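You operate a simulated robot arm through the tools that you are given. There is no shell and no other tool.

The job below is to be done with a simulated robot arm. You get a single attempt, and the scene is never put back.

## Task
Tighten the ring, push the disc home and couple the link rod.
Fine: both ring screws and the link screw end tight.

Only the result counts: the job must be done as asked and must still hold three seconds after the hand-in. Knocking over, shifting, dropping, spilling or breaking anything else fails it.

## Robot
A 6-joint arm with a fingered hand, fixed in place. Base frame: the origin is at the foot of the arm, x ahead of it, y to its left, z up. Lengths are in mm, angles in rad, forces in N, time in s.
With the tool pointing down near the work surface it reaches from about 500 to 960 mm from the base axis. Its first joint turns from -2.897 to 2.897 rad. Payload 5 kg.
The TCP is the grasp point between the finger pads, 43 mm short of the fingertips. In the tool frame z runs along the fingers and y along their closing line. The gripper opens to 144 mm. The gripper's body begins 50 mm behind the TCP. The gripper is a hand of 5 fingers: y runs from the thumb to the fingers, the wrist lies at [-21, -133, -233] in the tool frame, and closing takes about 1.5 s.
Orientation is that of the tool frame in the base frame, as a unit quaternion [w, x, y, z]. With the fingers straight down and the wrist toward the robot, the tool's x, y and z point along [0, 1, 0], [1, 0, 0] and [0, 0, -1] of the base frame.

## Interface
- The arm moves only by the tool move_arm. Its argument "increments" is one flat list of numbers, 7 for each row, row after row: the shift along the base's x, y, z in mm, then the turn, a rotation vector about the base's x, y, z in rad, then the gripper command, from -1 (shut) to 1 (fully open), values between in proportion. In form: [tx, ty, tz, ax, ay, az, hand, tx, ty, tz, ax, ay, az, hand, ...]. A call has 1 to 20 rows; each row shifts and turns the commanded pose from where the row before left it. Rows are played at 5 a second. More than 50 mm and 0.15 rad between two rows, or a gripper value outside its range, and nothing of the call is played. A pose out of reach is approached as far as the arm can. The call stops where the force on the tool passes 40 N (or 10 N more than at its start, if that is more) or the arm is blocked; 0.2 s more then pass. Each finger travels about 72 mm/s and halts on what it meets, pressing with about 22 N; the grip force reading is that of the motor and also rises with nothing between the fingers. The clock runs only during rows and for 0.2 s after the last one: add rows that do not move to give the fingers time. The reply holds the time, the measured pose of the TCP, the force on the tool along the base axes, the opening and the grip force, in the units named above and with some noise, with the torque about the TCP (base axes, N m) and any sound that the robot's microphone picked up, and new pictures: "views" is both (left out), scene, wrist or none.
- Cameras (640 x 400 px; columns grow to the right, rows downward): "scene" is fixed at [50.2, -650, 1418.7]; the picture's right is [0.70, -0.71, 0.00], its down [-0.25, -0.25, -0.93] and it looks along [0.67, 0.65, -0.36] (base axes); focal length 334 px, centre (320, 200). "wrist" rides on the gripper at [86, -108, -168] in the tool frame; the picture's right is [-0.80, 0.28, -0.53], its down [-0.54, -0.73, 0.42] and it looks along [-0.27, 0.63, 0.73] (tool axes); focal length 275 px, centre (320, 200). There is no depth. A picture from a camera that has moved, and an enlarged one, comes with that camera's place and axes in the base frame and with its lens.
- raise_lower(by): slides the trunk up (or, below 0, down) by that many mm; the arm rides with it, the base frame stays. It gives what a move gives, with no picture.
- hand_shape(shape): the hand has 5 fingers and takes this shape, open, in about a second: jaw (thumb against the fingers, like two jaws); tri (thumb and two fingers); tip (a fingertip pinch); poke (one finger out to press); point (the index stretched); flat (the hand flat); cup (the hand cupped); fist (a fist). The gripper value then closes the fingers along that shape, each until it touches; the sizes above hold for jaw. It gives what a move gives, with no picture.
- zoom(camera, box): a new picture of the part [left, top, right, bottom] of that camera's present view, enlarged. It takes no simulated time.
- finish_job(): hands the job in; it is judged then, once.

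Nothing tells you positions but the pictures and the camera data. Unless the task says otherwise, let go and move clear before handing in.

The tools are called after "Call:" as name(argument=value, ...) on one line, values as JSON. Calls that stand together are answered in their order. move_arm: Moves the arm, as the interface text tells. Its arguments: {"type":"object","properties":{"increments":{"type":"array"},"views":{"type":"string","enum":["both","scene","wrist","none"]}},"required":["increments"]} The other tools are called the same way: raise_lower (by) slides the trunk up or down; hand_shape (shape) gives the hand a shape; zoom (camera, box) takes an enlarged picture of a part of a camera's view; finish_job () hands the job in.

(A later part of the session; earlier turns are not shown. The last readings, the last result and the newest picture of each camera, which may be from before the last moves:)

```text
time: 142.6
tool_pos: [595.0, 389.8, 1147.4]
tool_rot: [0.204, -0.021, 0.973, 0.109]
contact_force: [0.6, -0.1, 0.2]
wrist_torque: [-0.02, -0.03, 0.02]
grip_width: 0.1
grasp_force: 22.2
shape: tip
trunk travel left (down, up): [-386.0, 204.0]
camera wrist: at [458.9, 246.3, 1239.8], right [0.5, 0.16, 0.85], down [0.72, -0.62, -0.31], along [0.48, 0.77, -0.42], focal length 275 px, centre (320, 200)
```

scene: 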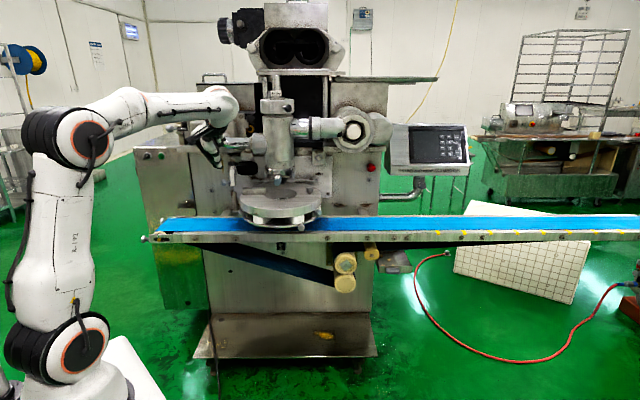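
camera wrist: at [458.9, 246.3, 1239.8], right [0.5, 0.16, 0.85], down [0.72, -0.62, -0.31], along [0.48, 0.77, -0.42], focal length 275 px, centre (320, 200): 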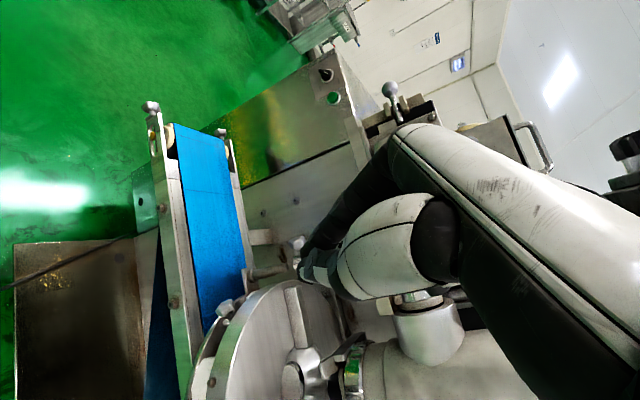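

Call:
move_arm(increments=[6, 5, -8, 0, -0.0668, 0.114, -1, 6, 5, -8, 0, -0.0668, 0.114, -1, 6, 5, -8, 0, -0.0668, 0.114, -1, 6, 5, -8, 0, -0.0668, 0.114, -1, 6, 5, -8, 0, -0.0668, 0.114, -0.6, 6, 5, -8, 0, -0.0668, 0.114, -0.3])

Call:
zoom(camera="wrist", box=[200, 180, 360, 320])

```text
time: 144.0
tool_pos: [632.2, 418.8, 1099.5]
tool_rot: [0.342, -0.364, 0.851, 0.164]
contact_force: [-0.4, 0.2, 0.8]
wrist_torque: [-0.02, 0.03, 0.01]
grip_width: 49.5
grasp_force: 0.2
shape: tip
trunk travel left (down, up): [-386.0, 204.0]
camera wrist: at [589.7, 212.8, 1154.7], right [-0.06, 0.32, 0.95], down [1.0, 0.0, 0.06], along [0.01, 0.95, -0.32], focal length 275 px, centre (320, 200)
```

scene: 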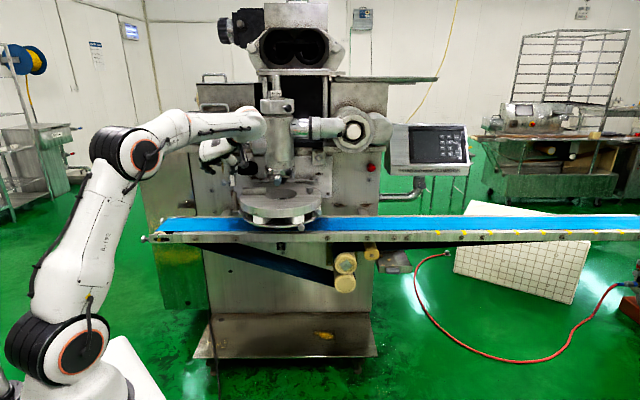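
wrist: 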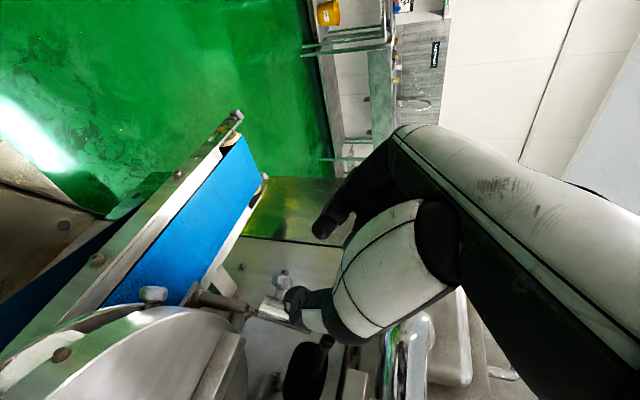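

```text
2.86 times, centred on (280, 250) of wrist
camera zoom: at [589.7, 212.8, 1154.7], right [-0.06, 0.32, 0.95], down [1.0, 0.0, 0.06], along [0.01, 0.95, -0.32], focal length 786 px, centre (434, 57)
```

zoom: 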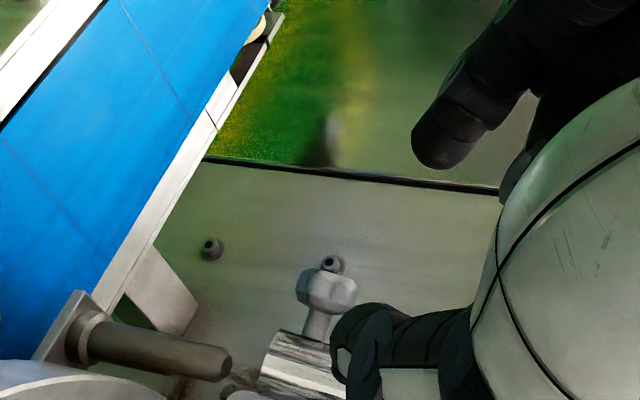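

This side view confirms the post is about 15–20 mm deeper than the sleeve. I'll take hold of the sleeve's upper part and feel which way it can move.

Call:
move_arm(increments=[18, 18, -1, 0, 0, 0, -0.3, 18, 18, -1, 0, 0, 0, -0.3, 17, 19, -1, 0, 0, 0, -0.3])

Call:
zoom(camera="wrist", box=[200, 180, 360, 320])

Call:
zoom(camera="scene", box=[225, 140, 289, 220])

```text
time: 144.8
tool_pos: [685.1, 475.5, 1096.5]
tool_rot: [0.341, -0.364, 0.851, 0.164]
contact_force: [0.9, -0.7, 0.2]
wrist_torque: [0.01, -0.02, 0.0]
grip_width: 49.9
grasp_force: 0.1
shape: tip
trunk travel left (down, up): [-386.0, 204.0]
camera wrist: at [641.5, 268.1, 1152.3], right [-0.05, 0.32, 0.95], down [1.0, 0.0, 0.06], along [0.01, 0.95, -0.32], focal length 275 px, centre (320, 200)
```

scene: 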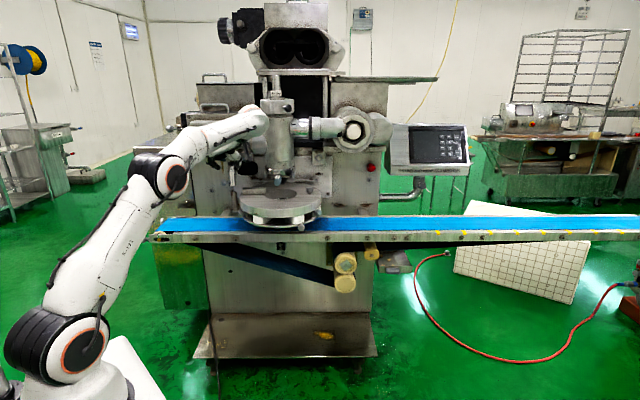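
wrist: 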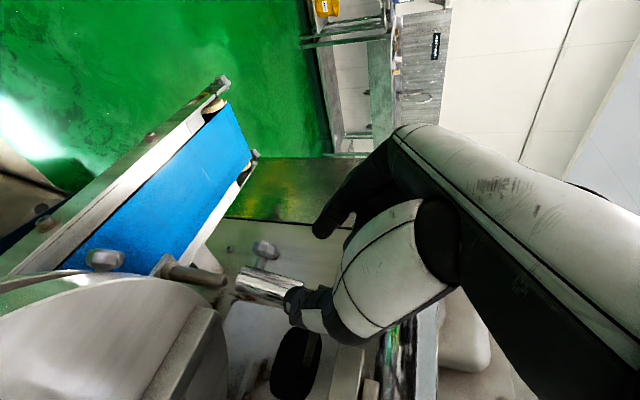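

```text
2.86 times, centred on (280, 250) of wrist
camera zoom: at [641.5, 268.1, 1152.3], right [-0.05, 0.32, 0.95], down [1.0, 0.0, 0.06], along [0.01, 0.95, -0.32], focal length 786 px, centre (434, 57)
```

zoom: 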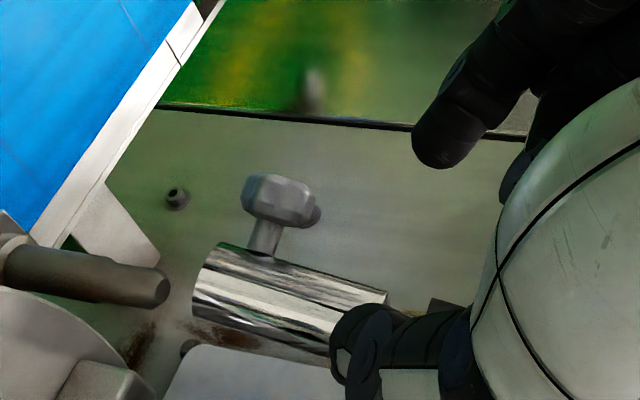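

```text
5.00 times, centred on (257, 180) of scene
camera zoom: at [50.2, -650.0, 1418.7], right [0.7, -0.71, 0.0], down [-0.25, -0.25, -0.93], along [0.67, 0.65, -0.36], focal length 1669 px, centre (635, 300)
```

zoom: 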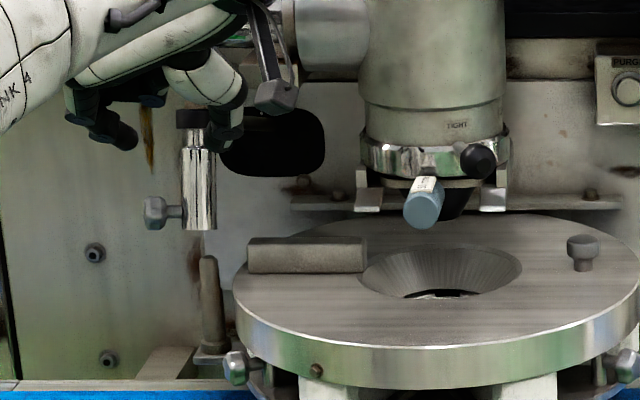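

Call:
move_arm(increments=[9, 10, -14, 0, 0, 0, -0.3, 9, 10, -14, 0, 0, 0, -0.3], views="none")

Call:
zoom(camera="wrist", box=[200, 180, 360, 320])

Call:
zoom(camera="scene", box=[225, 140, 289, 220])

```text
time: 145.4
tool_pos: [703.2, 494.6, 1068.6]
tool_rot: [0.342, -0.364, 0.851, 0.164]
contact_force: [0.3, 0.8, 0.2]
wrist_torque: [0.02, 0.01, -0.01]
grip_width: 50.0
grasp_force: 0.1
shape: tip
trunk travel left (down, up): [-386.0, 204.0]
```

```text
2.86 times, centred on (280, 250) of wrist
camera zoom: at [659.8, 287.6, 1124.2], right [-0.05, 0.32, 0.95], down [1.0, 0.0, 0.06], along [0.01, 0.95, -0.32], focal length 786 px, centre (434, 57)
```

zoom: 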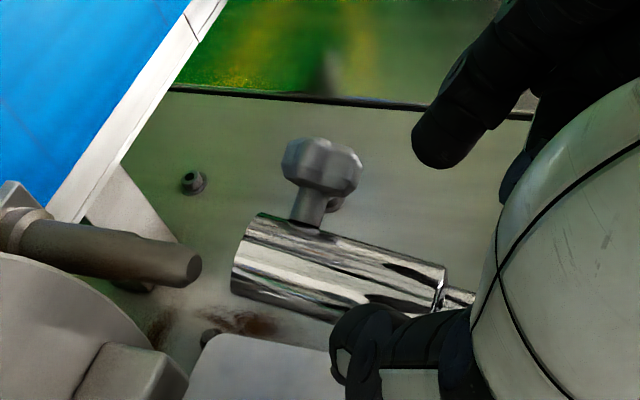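

```text
5.00 times, centred on (257, 180) of scene
camera zoom: at [50.2, -650.0, 1418.7], right [0.7, -0.71, 0.0], down [-0.25, -0.25, -0.93], along [0.67, 0.65, -0.36], focal length 1669 px, centre (635, 300)
```

zoom: 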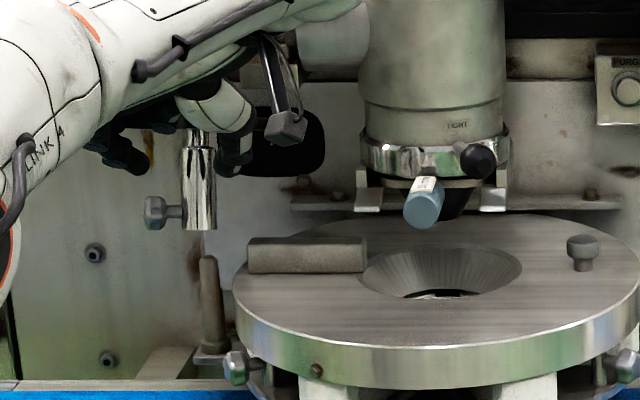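

Call:
move_arm(increments=[5, 5.5, -7, 0, 0, 0, -0.3, 5, 5.5, -7, 0, 0, 0, -0.3], views="none")

Call:
zoom(camera="wrist", box=[200, 180, 360, 320])

Call:
move_arm(increments=[0, 0, 0, 0, 0, 0, -0.6, 0, 0, 0, 0, 0, 0, -0.8, 0, 0, 0, 0, 0, 0, -1, 0, 0, 0, 0, 0, 0, -1, 0, 0, 0, 0, 0, 0, -1], views="none")

Call:
zoom(camera="wrist", box=[200, 180, 360, 320])

Call:
zoom(camera="scene", box=[225, 140, 289, 220])

```text
time: 146.0
tool_pos: [712.4, 504.0, 1054.9]
tool_rot: [0.342, -0.363, 0.851, 0.164]
contact_force: [-0.1, -0.3, 0.1]
wrist_torque: [0.0, -0.02, 0.01]
grip_width: 50.2
grasp_force: 0.1
shape: tip
trunk travel left (down, up): [-386.0, 204.0]
```

```text
2.86 times, centred on (280, 250) of wrist
camera zoom: at [669.7, 297.9, 1110.0], right [-0.05, 0.32, 0.95], down [1.0, 0.0, 0.06], along [0.02, 0.95, -0.32], focal length 786 px, centre (434, 57)
```

zoom: 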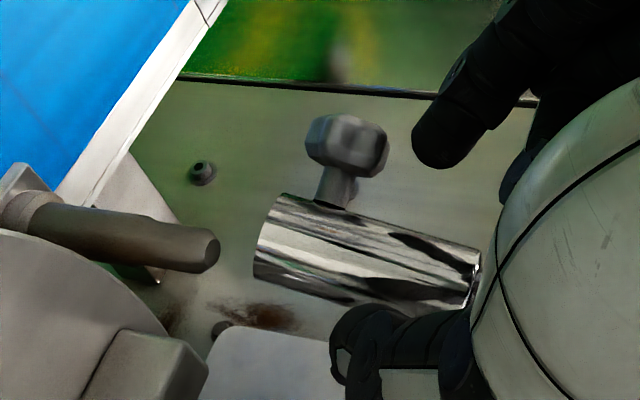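

```text
time: 147.2
tool_pos: [711.5, 503.4, 1054.7]
tool_rot: [0.341, -0.363, 0.851, 0.164]
contact_force: [1.0, -2.4, 0.5]
wrist_torque: [-0.06, -0.06, -0.1]
grip_width: 0.0
grasp_force: 22.1
shape: tip
trunk travel left (down, up): [-386.0, 204.0]
```

```text
2.86 times, centred on (280, 250) of wrist
camera zoom: at [669.5, 297.3, 1110.2], right [-0.05, 0.32, 0.95], down [1.0, 0.0, 0.06], along [0.02, 0.95, -0.32], focal length 786 px, centre (434, 57)
```

zoom: 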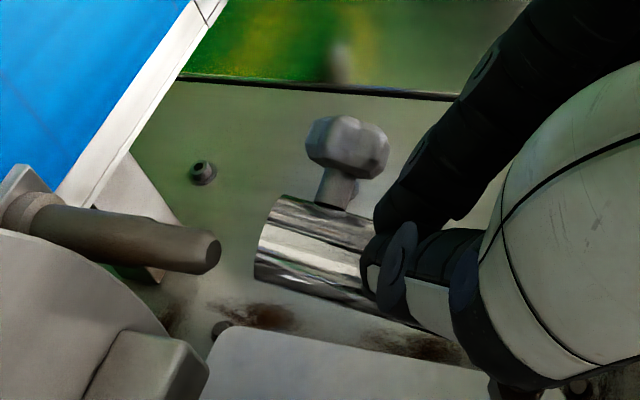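

```text
5.00 times, centred on (257, 180) of scene
camera zoom: at [50.2, -650.0, 1418.7], right [0.7, -0.71, 0.0], down [-0.25, -0.25, -0.93], along [0.67, 0.65, -0.36], focal length 1669 px, centre (635, 300)
```

zoom: 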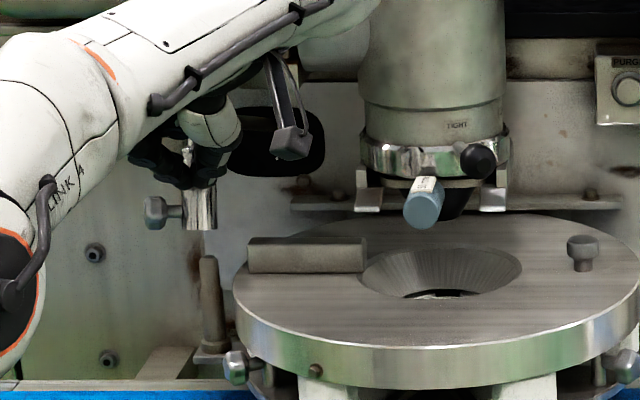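

The fingers met just in front of the sleeve, so it is about 10 mm deeper than I measured. That also brings it closer to being in line with the post. I'll open, go deeper and close again.

Call:
move_arm(increments=[-3, -3, 0, 0, 0, 0, -0.6, 0, 0, 0, 0, 0, 0, -0.3, 0, 0, 0, 0, 0, 0, -0.3, 6, 6, 0, 0, 0, 0, -0.3, 5, 5, 0, 0, 0, 0, -0.3, 4, 4, 0, 0, 0, 0, -0.3], views="none")

Call:
zoom(camera="wrist", box=[200, 180, 360, 320])

Call:
move_arm(increments=[0, 0, 0, 0, 0, 0, -0.6, 0, 0, 0, 0, 0, 0, -0.8, 0, 0, 0, 0, 0, 0, -1, 0, 0, 0, 0, 0, 0, -1, 0, 0, 0, 0, 0, 0, -1], views="none")

Call:
zoom(camera="wrist", box=[200, 180, 360, 320])

Call:
zoom(camera="scene", box=[225, 140, 289, 220])

```text
time: 148.6
tool_pos: [714.3, 512.4, 1051.6]
tool_rot: [0.342, -0.365, 0.851, 0.163]
contact_force: [0.3, 0.6, -0.5]
wrist_torque: [0.0, -0.02, 0.03]
grip_width: 50.2
grasp_force: 0.1
shape: tip
out of reach, approached as far as the arm can: row 5, 6
trunk travel left (down, up): [-386.0, 204.0]
```

```text
2.86 times, centred on (280, 250) of wrist
camera zoom: at [672.6, 305.5, 1106.0], right [-0.05, 0.32, 0.95], down [1.0, 0.0, 0.06], along [0.01, 0.95, -0.32], focal length 786 px, centre (434, 57)
```

zoom: 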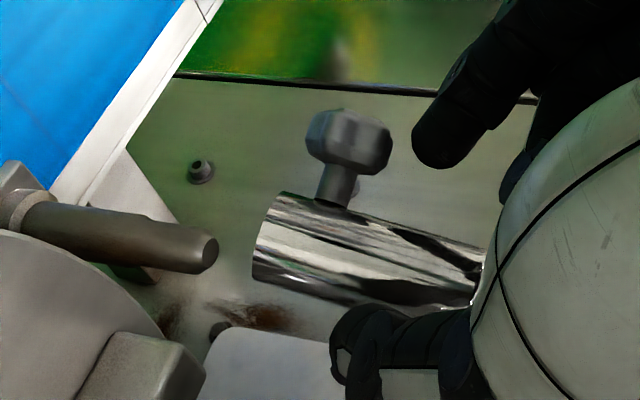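

```text
time: 149.8
tool_pos: [715.6, 510.4, 1052.5]
tool_rot: [0.341, -0.363, 0.851, 0.164]
contact_force: [-3.2, -11.8, 1.4]
wrist_torque: [-0.31, 0.01, -0.25]
grip_width: 8.7
grasp_force: 21.9
shape: tip
trunk travel left (down, up): [-386.0, 204.0]
```

```text
2.86 times, centred on (280, 250) of wrist
camera zoom: at [672.5, 303.8, 1106.6], right [-0.05, 0.32, 0.95], down [1.0, 0.0, 0.06], along [0.02, 0.95, -0.32], focal length 786 px, centre (434, 57)
```

zoom: 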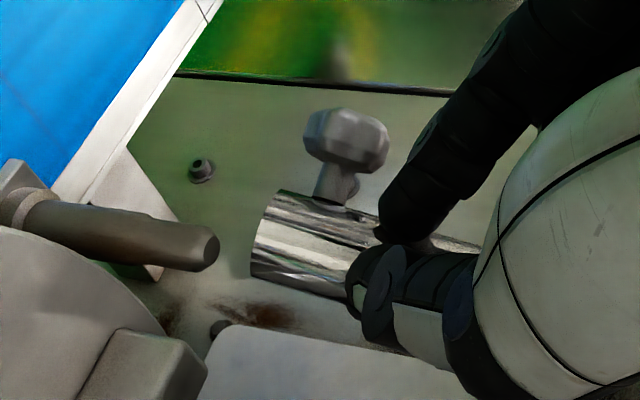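

```text
5.00 times, centred on (257, 180) of scene
camera zoom: at [50.2, -650.0, 1418.7], right [0.7, -0.71, 0.0], down [-0.25, -0.25, -0.93], along [0.67, 0.65, -0.36], focal length 1669 px, centre (635, 300)
```

zoom: 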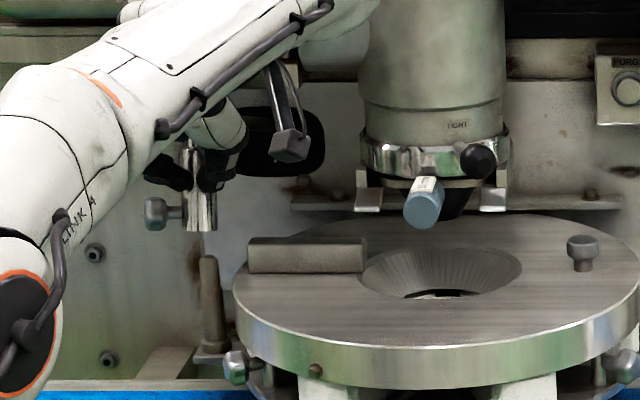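

I'm at the edge of reach here. I'll open, back off, raise the trunk and lower the arm by the same amount to gain reach.

Call:
move_arm(increments=[-3, -3, 0, 0, 0, 0, -0.6, 0, 0, 0, 0, 0, 0, -0.3, 0, 0, 0, 0, 0, 0, -0.3, -20, -20, 5, 0, 0, 0, -0.3, -25, -25, 5, 0, 0, 0, -0.3, -25, -25, 0, 0, 0, 0, -0.3], views="none")

Call:
raise_lower(by=180)

Call:
move_arm(increments=[0, 0, -40, 0, 0, 0, -0.3, 0, 0, -40, 0, 0, 0, -0.3, 0, 0, -40, 0, 0, 0, -0.3, 0, 0, -40, 0, 0, 0, -0.3, 0, 0, -20, 0, 0, 0, -0.3])

```text
time: 151.2
tool_pos: [641.7, 439.9, 1060.1]
tool_rot: [0.342, -0.364, 0.851, 0.164]
contact_force: [-0.6, 0.4, 0.3]
wrist_torque: [0.0, 0.0, 0.03]
grip_width: 50.1
grasp_force: 0.0
shape: tip
trunk travel left (down, up): [-386.0, 204.0]
```

```text
time: 153.2
tool_pos: [642.2, 439.0, 1240.1]
tool_rot: [0.341, -0.363, 0.852, 0.163]
contact_force: [0.1, -0.2, 0.2]
wrist_torque: [0.02, -0.03, 0.01]
grip_width: 49.9
grasp_force: 0.0
shape: tip
trunk travel left (down, up): [-566.0, 24.0]
```

```text
time: 154.4
tool_pos: [668.7, 495.2, 1103.3]
tool_rot: [0.337, -0.362, 0.854, 0.159]
contact_force: [0.5, 0.3, -0.5]
wrist_torque: [0.05, 0.0, 0.0]
grip_width: 50.1
grasp_force: 0.1
shape: tip
out of reach, approached as far as the arm can: row 2, 3, 4, 5
trunk travel left (down, up): [-566.0, 24.0]
camera wrist: at [625.4, 289.7, 1162.3], right [-0.05, 0.33, 0.94], down [1.0, 0.0, 0.05], along [0.02, 0.95, -0.33], focal length 275 px, centre (320, 200)
```

scene: 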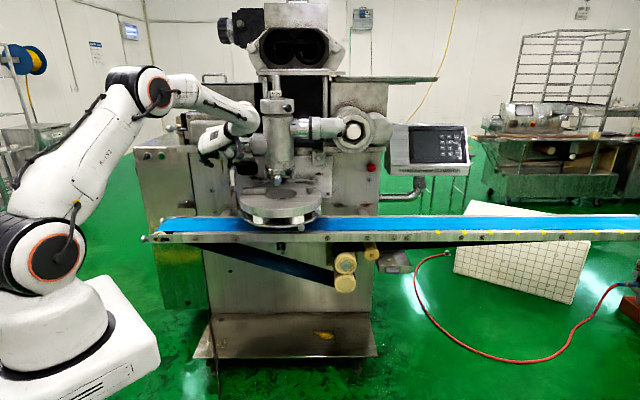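
wrist: 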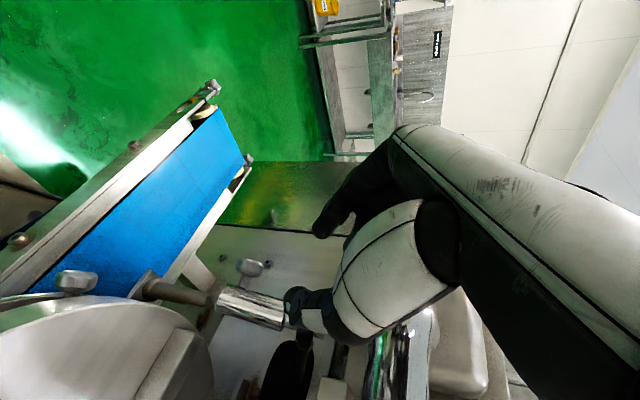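

Call:
move_arm(increments=[-15, -25, 0, 0, 0, 0, -0.3, -15, -25, 0, 0, 0, 0, -0.3], views="none")

Call:
raise_lower(by=-90)

Call:
move_arm(increments=[20, 0, 20, 0, 0, 0, -0.3, 20, 10, 10, 0, 0, 0, -0.3])

```text
time: 155.0
tool_pos: [651.8, 477.0, 1131.2]
tool_rot: [0.335, -0.361, 0.856, 0.158]
contact_force: [0.3, -0.6, 0.9]
wrist_torque: [0.0, 0.01, -0.02]
grip_width: 49.9
grasp_force: 0.1
shape: tip
out of reach, approached as far as the arm can: row 1, 2
trunk travel left (down, up): [-566.0, 24.0]
```

```text
time: 156.2
tool_pos: [652.3, 475.9, 1040.2]
tool_rot: [0.335, -0.362, 0.856, 0.156]
contact_force: [-0.6, -0.2, -0.1]
wrist_torque: [0.02, 0.04, 0.0]
grip_width: 49.9
grasp_force: 0.0
shape: tip
trunk travel left (down, up): [-476.0, 114.0]
```

```text
time: 156.8
tool_pos: [692.9, 486.4, 1070.3]
tool_rot: [0.336, -0.361, 0.856, 0.157]
contact_force: [0.5, 0.0, -0.5]
wrist_torque: [0.0, 0.0, -0.02]
grip_width: 50.1
grasp_force: 0.0
shape: tip
trunk travel left (down, up): [-476.0, 114.0]
camera wrist: at [648.5, 281.4, 1129.8], right [-0.04, 0.33, 0.94], down [1.0, -0.01, 0.05], along [0.02, 0.94, -0.33], focal length 275 px, centre (320, 200)
```

scene: 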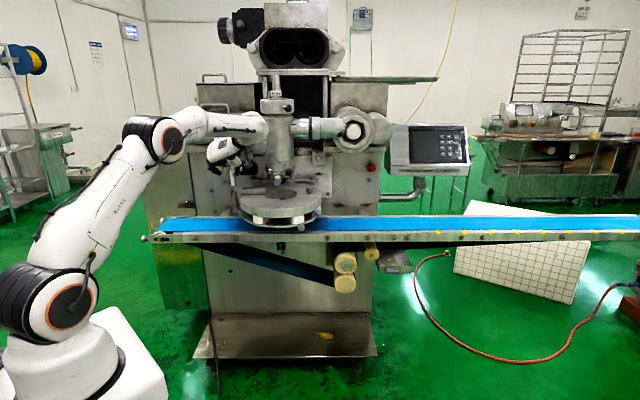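
wrist: 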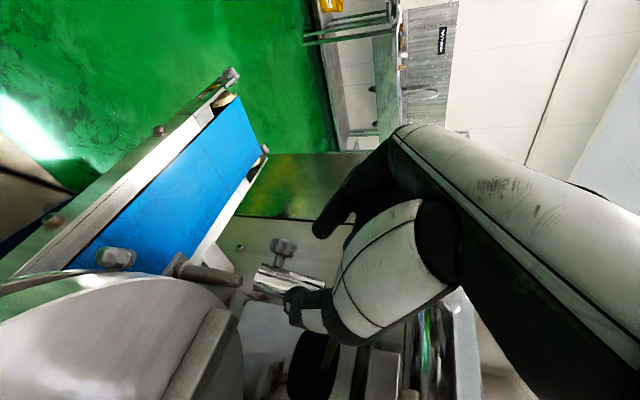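

Call:
move_arm(increments=[10, 10, -6, 0, 0, 0, -0.3, 10, 10, -6, 0, 0, 0, -0.3, 6, 7, -4, 0, 0, 0, -0.3, 6, 6, -2, 0, 0, 0, -0.3], views="none")

Call:
zoom(camera="wrist", box=[200, 180, 360, 320])

Call:
zoom(camera="scene", box=[225, 140, 289, 220])

```text
time: 157.8
tool_pos: [724.2, 519.8, 1052.1]
tool_rot: [0.335, -0.362, 0.856, 0.157]
contact_force: [-0.1, 0.4, -0.1]
wrist_torque: [-0.02, -0.04, 0.0]
grip_width: 50.1
grasp_force: 0.0
shape: tip
trunk travel left (down, up): [-476.0, 114.0]
```

```text
2.86 times, centred on (280, 250) of wrist
camera zoom: at [680.8, 314.4, 1111.9], right [-0.04, 0.33, 0.94], down [1.0, 0.0, 0.05], along [0.02, 0.94, -0.33], focal length 786 px, centre (434, 57)
```

zoom: 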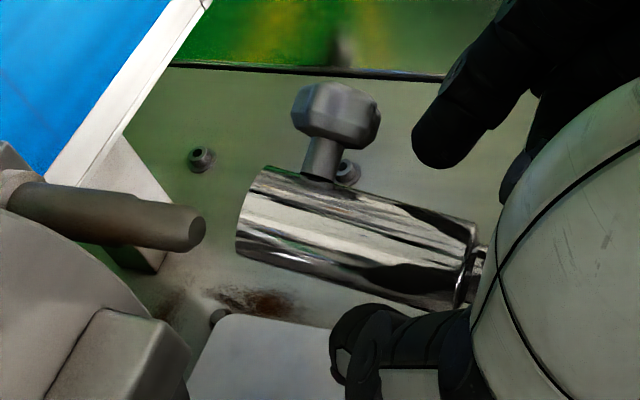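

```text
5.00 times, centred on (257, 180) of scene
camera zoom: at [50.2, -650.0, 1418.7], right [0.7, -0.71, 0.0], down [-0.25, -0.25, -0.93], along [0.67, 0.65, -0.36], focal length 1669 px, centre (635, 300)
```

zoom: 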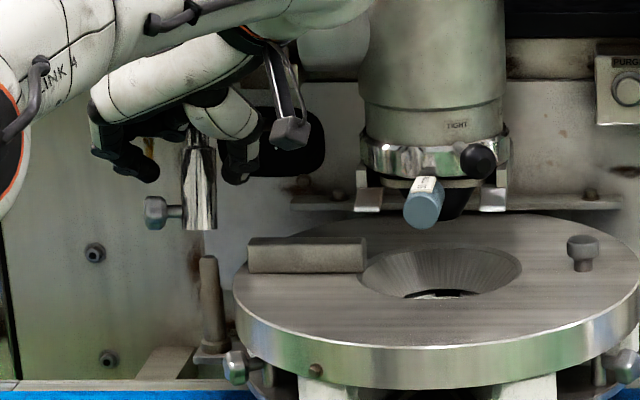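

Call:
move_arm(increments=[0, 0, 0, 0, 0, 0, -0.6, 0, 0, 0, 0, 0, 0, -0.8, 0, 0, 0, 0, 0, 0, -1, 0, 0, 0, 0, 0, 0, -1, 0, 0, 0, 0, 0, 0, -1], views="none")

Call:
zoom(camera="wrist", box=[200, 180, 360, 320])

Call:
zoom(camera="scene", box=[225, 140, 289, 220])

```text
time: 159.0
tool_pos: [726.4, 518.6, 1053.9]
tool_rot: [0.336, -0.361, 0.856, 0.156]
contact_force: [2.4, -7.0, 0.8]
wrist_torque: [-0.2, -0.27, -0.28]
grip_width: 17.0
grasp_force: 22.2
shape: tip
trunk travel left (down, up): [-476.0, 114.0]
```

```text
2.86 times, centred on (280, 250) of wrist
camera zoom: at [681.2, 313.2, 1112.0], right [-0.04, 0.33, 0.94], down [1.0, -0.01, 0.05], along [0.02, 0.94, -0.33], focal length 786 px, centre (434, 57)
```

zoom: 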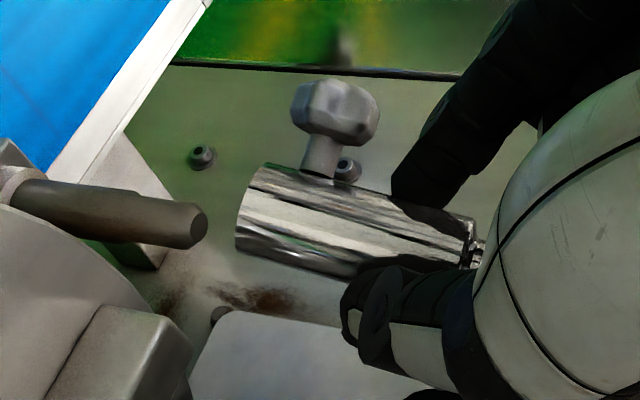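

```text
5.00 times, centred on (257, 180) of scene
camera zoom: at [50.2, -650.0, 1418.7], right [0.7, -0.71, 0.0], down [-0.25, -0.25, -0.93], along [0.67, 0.65, -0.36], focal length 1669 px, centre (635, 300)
```

zoom: 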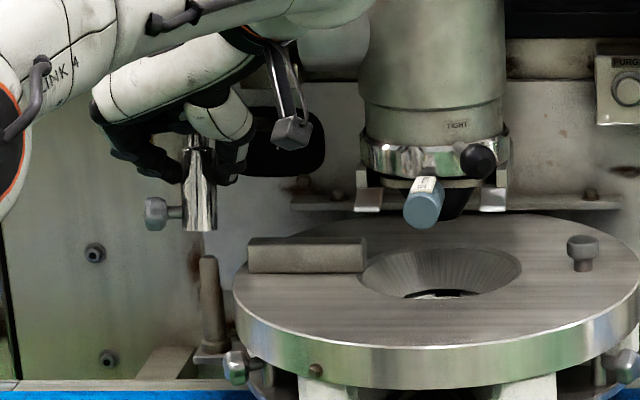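

I have the sleeve now (17 mm reading, centred). I'll try a gentle pull straight down and watch the force.

Call:
move_arm(increments=[1, -1, 0, 0, 0, 0, -1, 0, 0, -3, 0, 0, 0, -1, 0, 0, -3, 0, 0, 0, -1], views="none")

Call:
zoom(camera="scene", box=[225, 140, 289, 220])

```text
time: 159.8
tool_pos: [725.8, 517.8, 1046.5]
tool_rot: [0.336, -0.361, 0.856, 0.157]
contact_force: [-1.2, -6.2, 0.0]
wrist_torque: [-0.19, -0.02, -0.17]
grip_width: 17.1
grasp_force: 22.3
shape: tip
trunk travel left (down, up): [-476.0, 114.0]
```

```text
5.00 times, centred on (257, 180) of scene
camera zoom: at [50.2, -650.0, 1418.7], right [0.7, -0.71, 0.0], down [-0.25, -0.25, -0.93], along [0.67, 0.65, -0.36], focal length 1669 px, centre (635, 300)
```

zoom: 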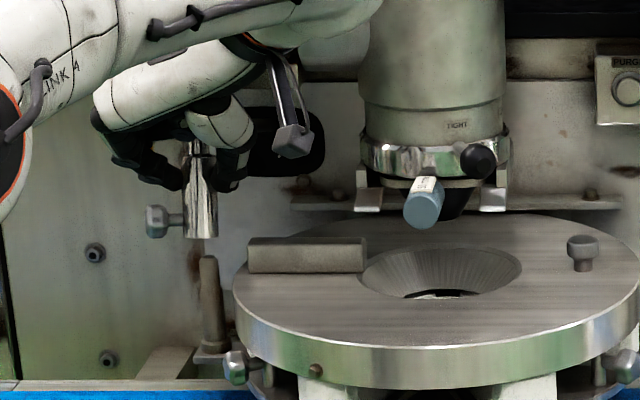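

It slides down freely with the hand. I'll lower it in steps and watch how it meets the post.

Call:
move_arm(increments=[0, 0, -3, 0, 0, 0, -1, 0, 0, -3, 0, 0, 0, -1, 0, 0, -3, 0, 0, 0, -1], views="none")

Call:
zoom(camera="scene", box=[240, 170, 272, 210])

Call:
zoom(camera="wrist", box=[200, 180, 360, 320])

```text
time: 160.6
tool_pos: [725.7, 517.9, 1036.6]
tool_rot: [0.337, -0.362, 0.855, 0.158]
contact_force: [-0.8, -6.6, -1.1]
wrist_torque: [-0.11, -0.08, -0.17]
grip_width: 17.0
grasp_force: 21.9
shape: tip
trunk travel left (down, up): [-476.0, 114.0]
```

```text
10.00 times, centred on (256, 190) of scene
camera zoom: at [50.2, -650.0, 1418.7], right [0.7, -0.71, 0.0], down [-0.25, -0.25, -0.93], along [0.67, 0.65, -0.36], focal length 3338 px, centre (960, 300)
```

zoom: 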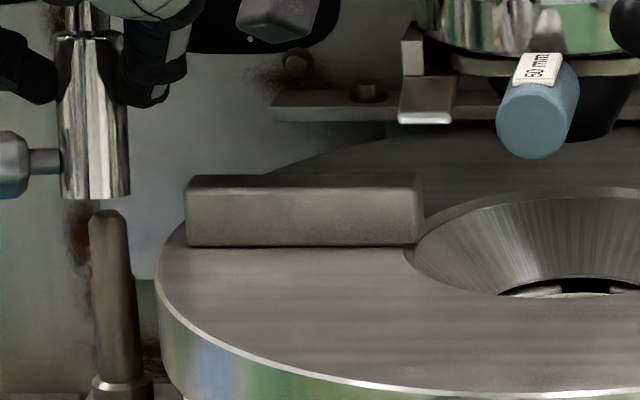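

```text
2.86 times, centred on (280, 250) of wrist
camera zoom: at [681.6, 312.7, 1096.6], right [-0.04, 0.33, 0.94], down [1.0, -0.01, 0.05], along [0.02, 0.94, -0.33], focal length 786 px, centre (434, 57)
```

zoom: 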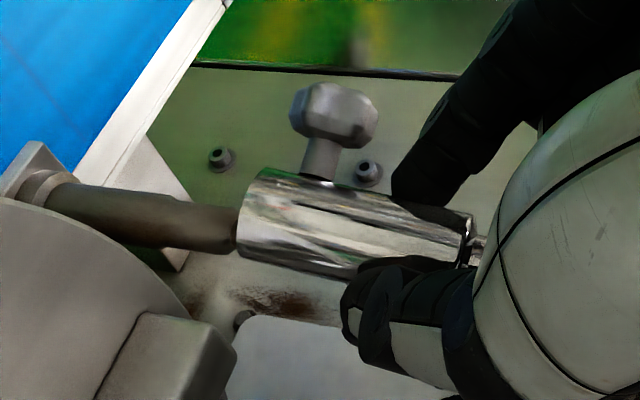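

Call:
move_arm(increments=[0, 0, -3, 0, 0, 0, -1, 0, 0, -3, 0, 0, 0, -1, 0, 0, -3, 0, 0, 0, -1], views="none")

Call:
zoom(camera="scene", box=[240, 170, 272, 210])

Call:
zoom(camera="wrist", box=[200, 180, 360, 320])

```text
time: 161.4
tool_pos: [725.8, 518.8, 1028.4]
tool_rot: [0.336, -0.361, 0.856, 0.156]
contact_force: [-0.2, -5.6, -1.4]
wrist_torque: [-0.06, -0.08, -0.11]
grip_width: 16.9
grasp_force: 21.6
shape: tip
trunk travel left (down, up): [-476.0, 114.0]
```

```text
10.00 times, centred on (256, 190) of scene
camera zoom: at [50.2, -650.0, 1418.7], right [0.7, -0.71, 0.0], down [-0.25, -0.25, -0.93], along [0.67, 0.65, -0.36], focal length 3338 px, centre (960, 300)
```

zoom: 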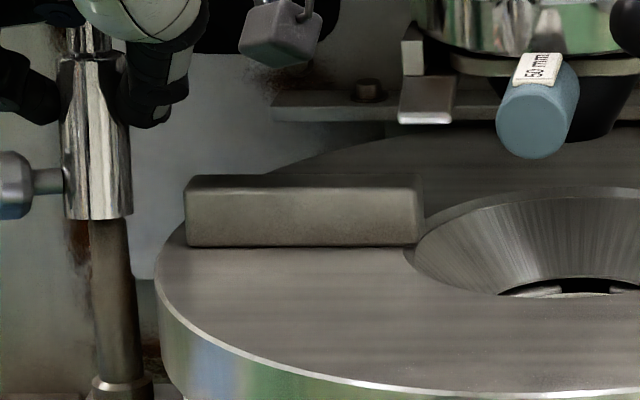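

```text
2.86 times, centred on (280, 250) of wrist
camera zoom: at [681.7, 312.8, 1087.7], right [-0.04, 0.33, 0.94], down [1.0, -0.01, 0.05], along [0.02, 0.94, -0.33], focal length 786 px, centre (434, 57)
```

zoom: 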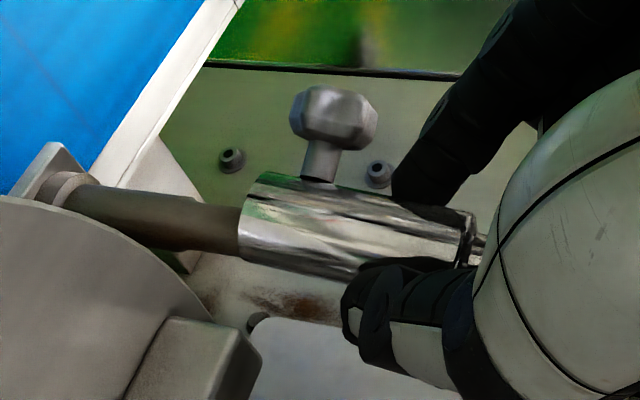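

Call:
move_arm(increments=[0, 0, -3, 0, 0, 0, -1, 0, 0, -3, 0, 0, 0, -1, 0, 0, -3, 0, 0, 0, -1, 0, 0, -3, 0, 0, 0, -1], views="none")

Call:
zoom(camera="scene", box=[240, 170, 272, 210])

Call:
zoom(camera="wrist", box=[200, 180, 360, 320])

```text
time: 162.4
tool_pos: [726.5, 518.4, 1016.3]
tool_rot: [0.336, -0.361, 0.856, 0.157]
contact_force: [2.2, -1.8, -1.8]
wrist_torque: [0.05, -0.15, -0.14]
grip_width: 16.7
grasp_force: 22.1
shape: tip
trunk travel left (down, up): [-476.0, 114.0]
```

```text
10.00 times, centred on (256, 190) of scene
camera zoom: at [50.2, -650.0, 1418.7], right [0.7, -0.71, 0.0], down [-0.25, -0.25, -0.93], along [0.67, 0.65, -0.36], focal length 3338 px, centre (960, 300)
```

zoom: 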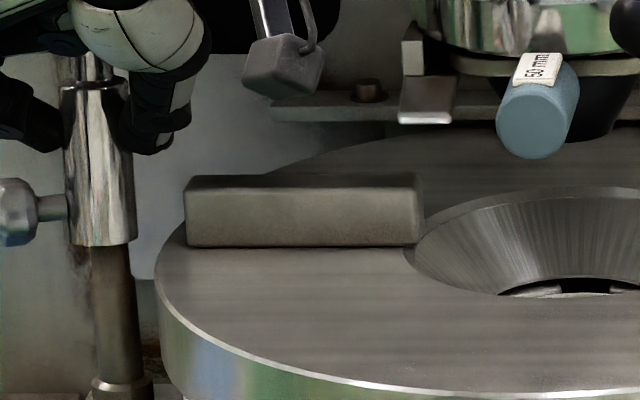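

```text
2.86 times, centred on (280, 250) of wrist
camera zoom: at [682.0, 312.9, 1075.6], right [-0.04, 0.33, 0.94], down [1.0, -0.01, 0.05], along [0.02, 0.94, -0.33], focal length 786 px, centre (434, 57)
```

zoom: 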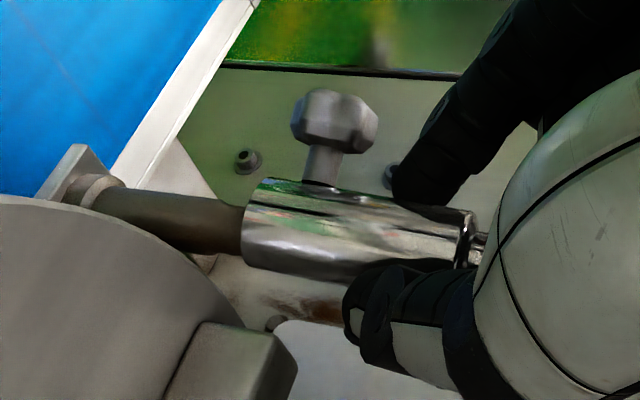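

Call:
move_arm(increments=[0, 0, -3, 0, 0, 0, -1, 0, 0, -3, 0, 0, 0, -1, 0, 0, -3, 0, 0, 0, -1, 0, 0, -3, 0, 0, 0, -1], views="scene")

Call:
zoom(camera="scene", box=[240, 160, 280, 220])

Call:
zoom(camera="wrist", box=[200, 180, 360, 320])

```text
time: 163.4
tool_pos: [726.2, 519.2, 1004.5]
tool_rot: [0.336, -0.362, 0.855, 0.157]
contact_force: [5.3, 0.3, -0.6]
wrist_torque: [0.1, -0.23, -0.16]
grip_width: 17.2
grasp_force: 21.9
shape: tip
trunk travel left (down, up): [-476.0, 114.0]
```

scene: 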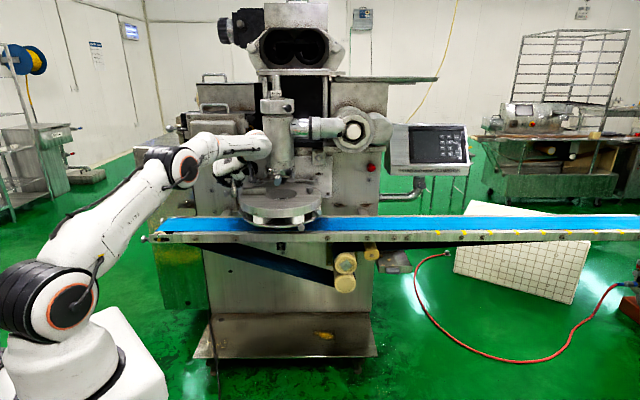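

```text
6.67 times, centred on (260, 190) of scene
camera zoom: at [50.2, -650.0, 1418.7], right [0.7, -0.71, 0.0], down [-0.25, -0.25, -0.93], along [0.67, 0.65, -0.36], focal length 2225 px, centre (720, 267)
```

zoom: 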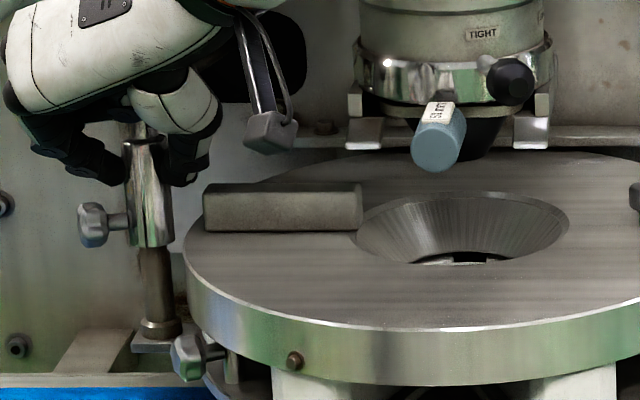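

```text
2.86 times, centred on (280, 250) of wrist
camera zoom: at [682.2, 313.3, 1063.5], right [-0.04, 0.33, 0.94], down [1.0, -0.01, 0.05], along [0.02, 0.94, -0.33], focal length 786 px, centre (434, 57)
```

zoom: 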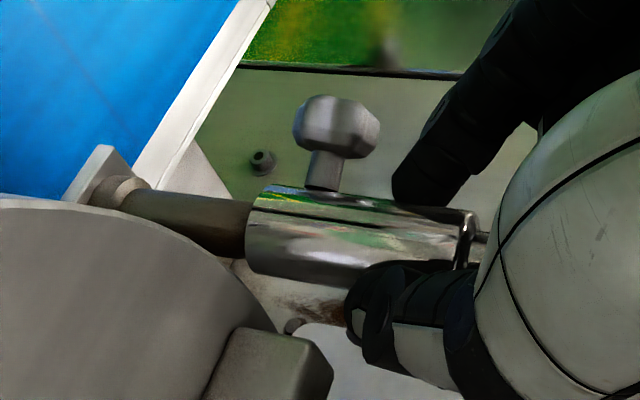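

The sleeve is tilting slightly to follow the post, with a small side force, so the post appears to be entering the bore. I'll keep lowering until it seats.

Call:
move_arm(increments=[0, 0, -3, 0, 0, 0, -1, 0, 0, -3, 0, 0, 0, -1, 0, 0, -3, 0, 0, 0, -1, 0, 0, -3, 0, 0, 0, -1], views="none")

Call:
zoom(camera="scene", box=[240, 160, 280, 220])

Call:
zoom(camera="wrist", box=[200, 180, 360, 320])

```text
time: 164.4
tool_pos: [725.9, 516.6, 994.3]
tool_rot: [0.337, -0.361, 0.855, 0.157]
contact_force: [7.5, 0.6, 9.3]
wrist_torque: [0.3, -0.33, -0.25]
grip_width: 16.7
grasp_force: 21.6
shape: tip
trunk travel left (down, up): [-476.0, 114.0]
```

```text
6.67 times, centred on (260, 190) of scene
camera zoom: at [50.2, -650.0, 1418.7], right [0.7, -0.71, 0.0], down [-0.25, -0.25, -0.93], along [0.67, 0.65, -0.36], focal length 2225 px, centre (720, 267)
```

zoom: 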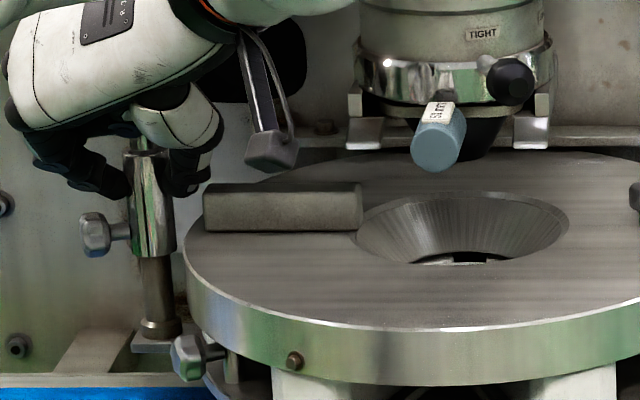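

```text
2.86 times, centred on (280, 250) of wrist
camera zoom: at [682.0, 312.8, 1053.7], right [-0.04, 0.33, 0.94], down [1.0, -0.01, 0.05], along [0.02, 0.94, -0.33], focal length 786 px, centre (434, 57)
```

zoom: 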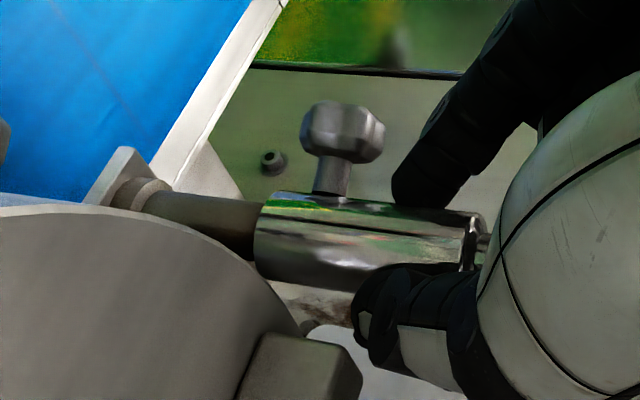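

Call:
move_arm(increments=[-1, 0, -2, 0, 0, 0, -1, 0, 0, -2, 0, 0, 0, -1, 0, 0, -2, 0, 0, 0, -1], views="none")

Call:
zoom(camera="scene", box=[240, 160, 280, 220])

Call:
zoom(camera="wrist", box=[200, 180, 360, 320])

```text
time: 165.2
tool_pos: [724.7, 516.7, 989.7]
tool_rot: [0.337, -0.361, 0.855, 0.158]
contact_force: [5.7, -10.0, 22.3]
wrist_torque: [0.26, -0.56, -0.48]
grip_width: 17.1
grasp_force: 22.5
shape: tip
trunk travel left (down, up): [-476.0, 114.0]
```

```text
6.67 times, centred on (260, 190) of scene
camera zoom: at [50.2, -650.0, 1418.7], right [0.7, -0.71, 0.0], down [-0.25, -0.25, -0.93], along [0.67, 0.65, -0.36], focal length 2225 px, centre (720, 267)
```

zoom: 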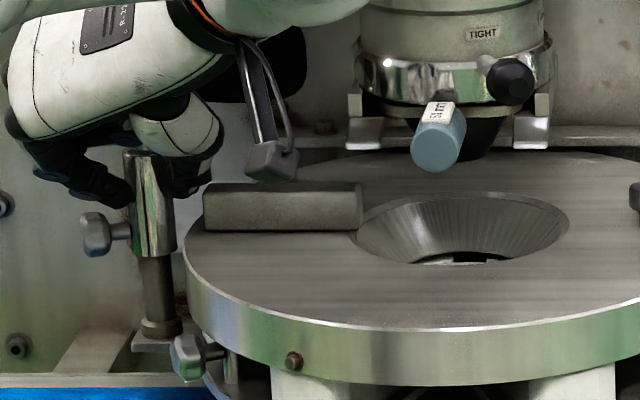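

```text
2.86 times, centred on (280, 250) of wrist
camera zoom: at [680.2, 311.2, 1048.4], right [-0.04, 0.33, 0.94], down [1.0, -0.01, 0.05], along [0.02, 0.94, -0.33], focal length 786 px, centre (434, 57)
```

zoom: 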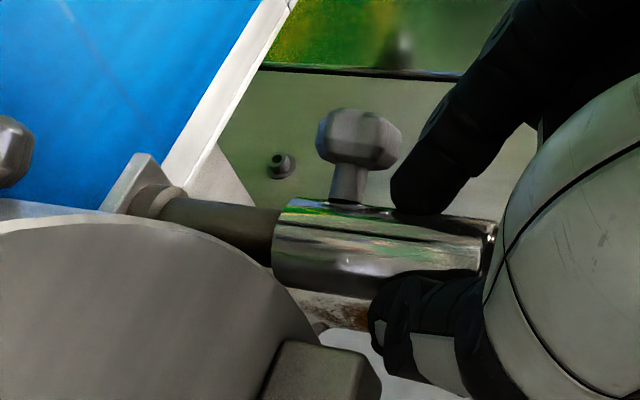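

The sleeve has stopped firmly, about 58 mm down (22 N), consistent with seating on the post's shoulder. So the rod is on the post, and what remains is the link screw. I'll release the sleeve, check it stays down, and back out.

Call:
move_arm(increments=[0, 0, 3, 0, 0, 0, -1, 0, 0, 2, 0, 0, 0, -0.7, 0, 0, 0, 0, 0, 0, -0.3, 0, 0, 0, 0, 0, 0, -0.2, -10, -11, 6, 0, 0, 0, -0.2, -15, -16, 15, 0, 0, 0, -0.2, -18, -19, 20, 0, 0, 0, -0.2, -18, -19, 25, 0, 0, 0, -0.3])

Call:
zoom(camera="scene", box=[240, 160, 280, 220])

Call:
zoom(camera="wrist", box=[180, 180, 340, 320])

```text
time: 167.0
tool_pos: [662.3, 455.0, 1058.6]
tool_rot: [0.334, -0.361, 0.857, 0.156]
contact_force: [-0.5, 0.9, 0.0]
wrist_torque: [-0.01, -0.02, 0.0]
grip_width: 51.7
grasp_force: 0.1
shape: tip
trunk travel left (down, up): [-476.0, 114.0]
camera wrist: at [618.3, 249.0, 1118.2], right [-0.04, 0.33, 0.94], down [1.0, -0.01, 0.04], along [0.02, 0.94, -0.33], focal length 275 px, centre (320, 200)
```

scene: 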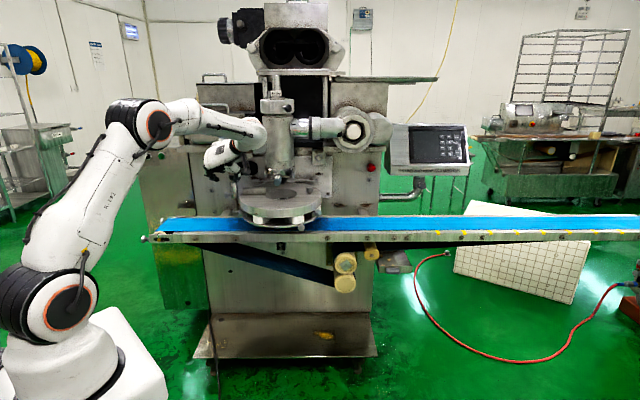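
wrist: 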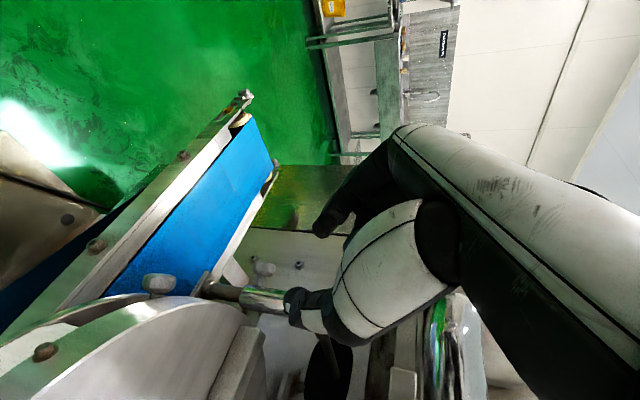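

```text
6.67 times, centred on (260, 190) of scene
camera zoom: at [50.2, -650.0, 1418.7], right [0.7, -0.71, 0.0], down [-0.25, -0.25, -0.93], along [0.67, 0.65, -0.36], focal length 2225 px, centre (720, 267)
```

zoom: 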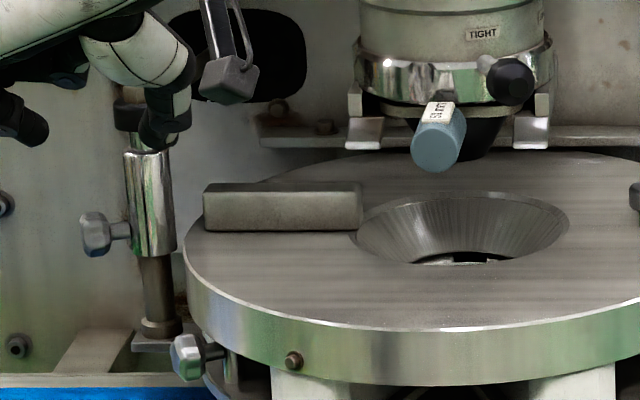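

```text
2.86 times, centred on (260, 250) of wrist
camera zoom: at [618.3, 249.0, 1118.2], right [-0.04, 0.33, 0.94], down [1.0, -0.01, 0.04], along [0.02, 0.94, -0.33], focal length 786 px, centre (491, 57)
```

zoom: 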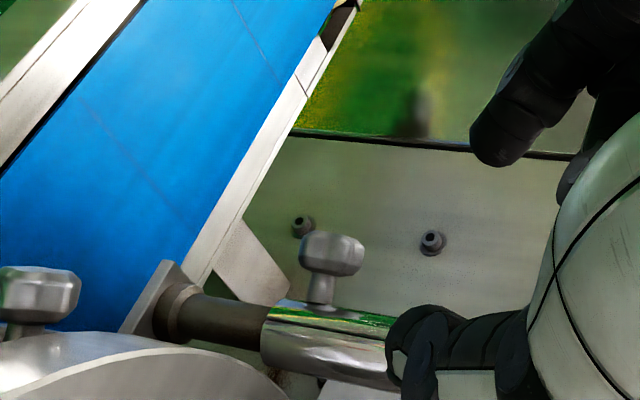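

The sleeve stays seated on the post. The link knob is at about (715,551,940) and points the same way as the left ring knob, so I'll use that same mirrored left-side posture. First back to tool-down along the known path.

Call:
move_arm(increments=[-15, -15, 15, 0, 0, 0, -0.3, -8, -7.5, 11, 0, 0.0668, -0.114, -0.3, -8, -7.5, 11, 0, 0.0668, -0.114, -0.3, -8, -7.5, 11, 0, 0.0668, -0.114, -0.3, -8, -7.5, 11, 0, 0.0668, -0.114, -0.3, -8, -7.5, 11, 0, 0.0668, -0.114, -0.3, -8, -7.5, 11, 0, 0.0668, -0.114, -0.3, -8, -7.5, 11, 0, 0.0668, -0.114, -0.3, -8, -7.5, 11, 0, 0.0668, -0.114, -0.3, -8, -7.5, 11, 0, 0.0668, -0.114, -0.3, -8, -7.5, 11, 0, 0.0668, -0.114, -0.3, -8, -7.5, 11, 0, 0.0668, -0.114, -0.3, -8, -7.5, 11, 0, 0.0668, -0.114, -0.3, -8, -7.5, 11, 0, 0.0668, -0.114, -0.3], views="scene")

```text
time: 170.0
tool_pos: [545.1, 342.3, 1217.1]
tool_rot: [-0.006, 0.383, 0.924, 0.021]
contact_force: [0.5, 0.0, 0.2]
wrist_torque: [0.02, -0.02, -0.01]
grip_width: 51.3
grasp_force: 0.1
shape: tip
out of reach, approached as far as the arm can: row 1
trunk travel left (down, up): [-476.0, 114.0]
```

scene: 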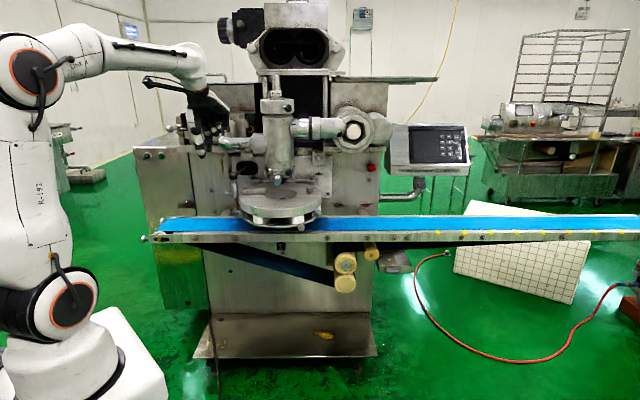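

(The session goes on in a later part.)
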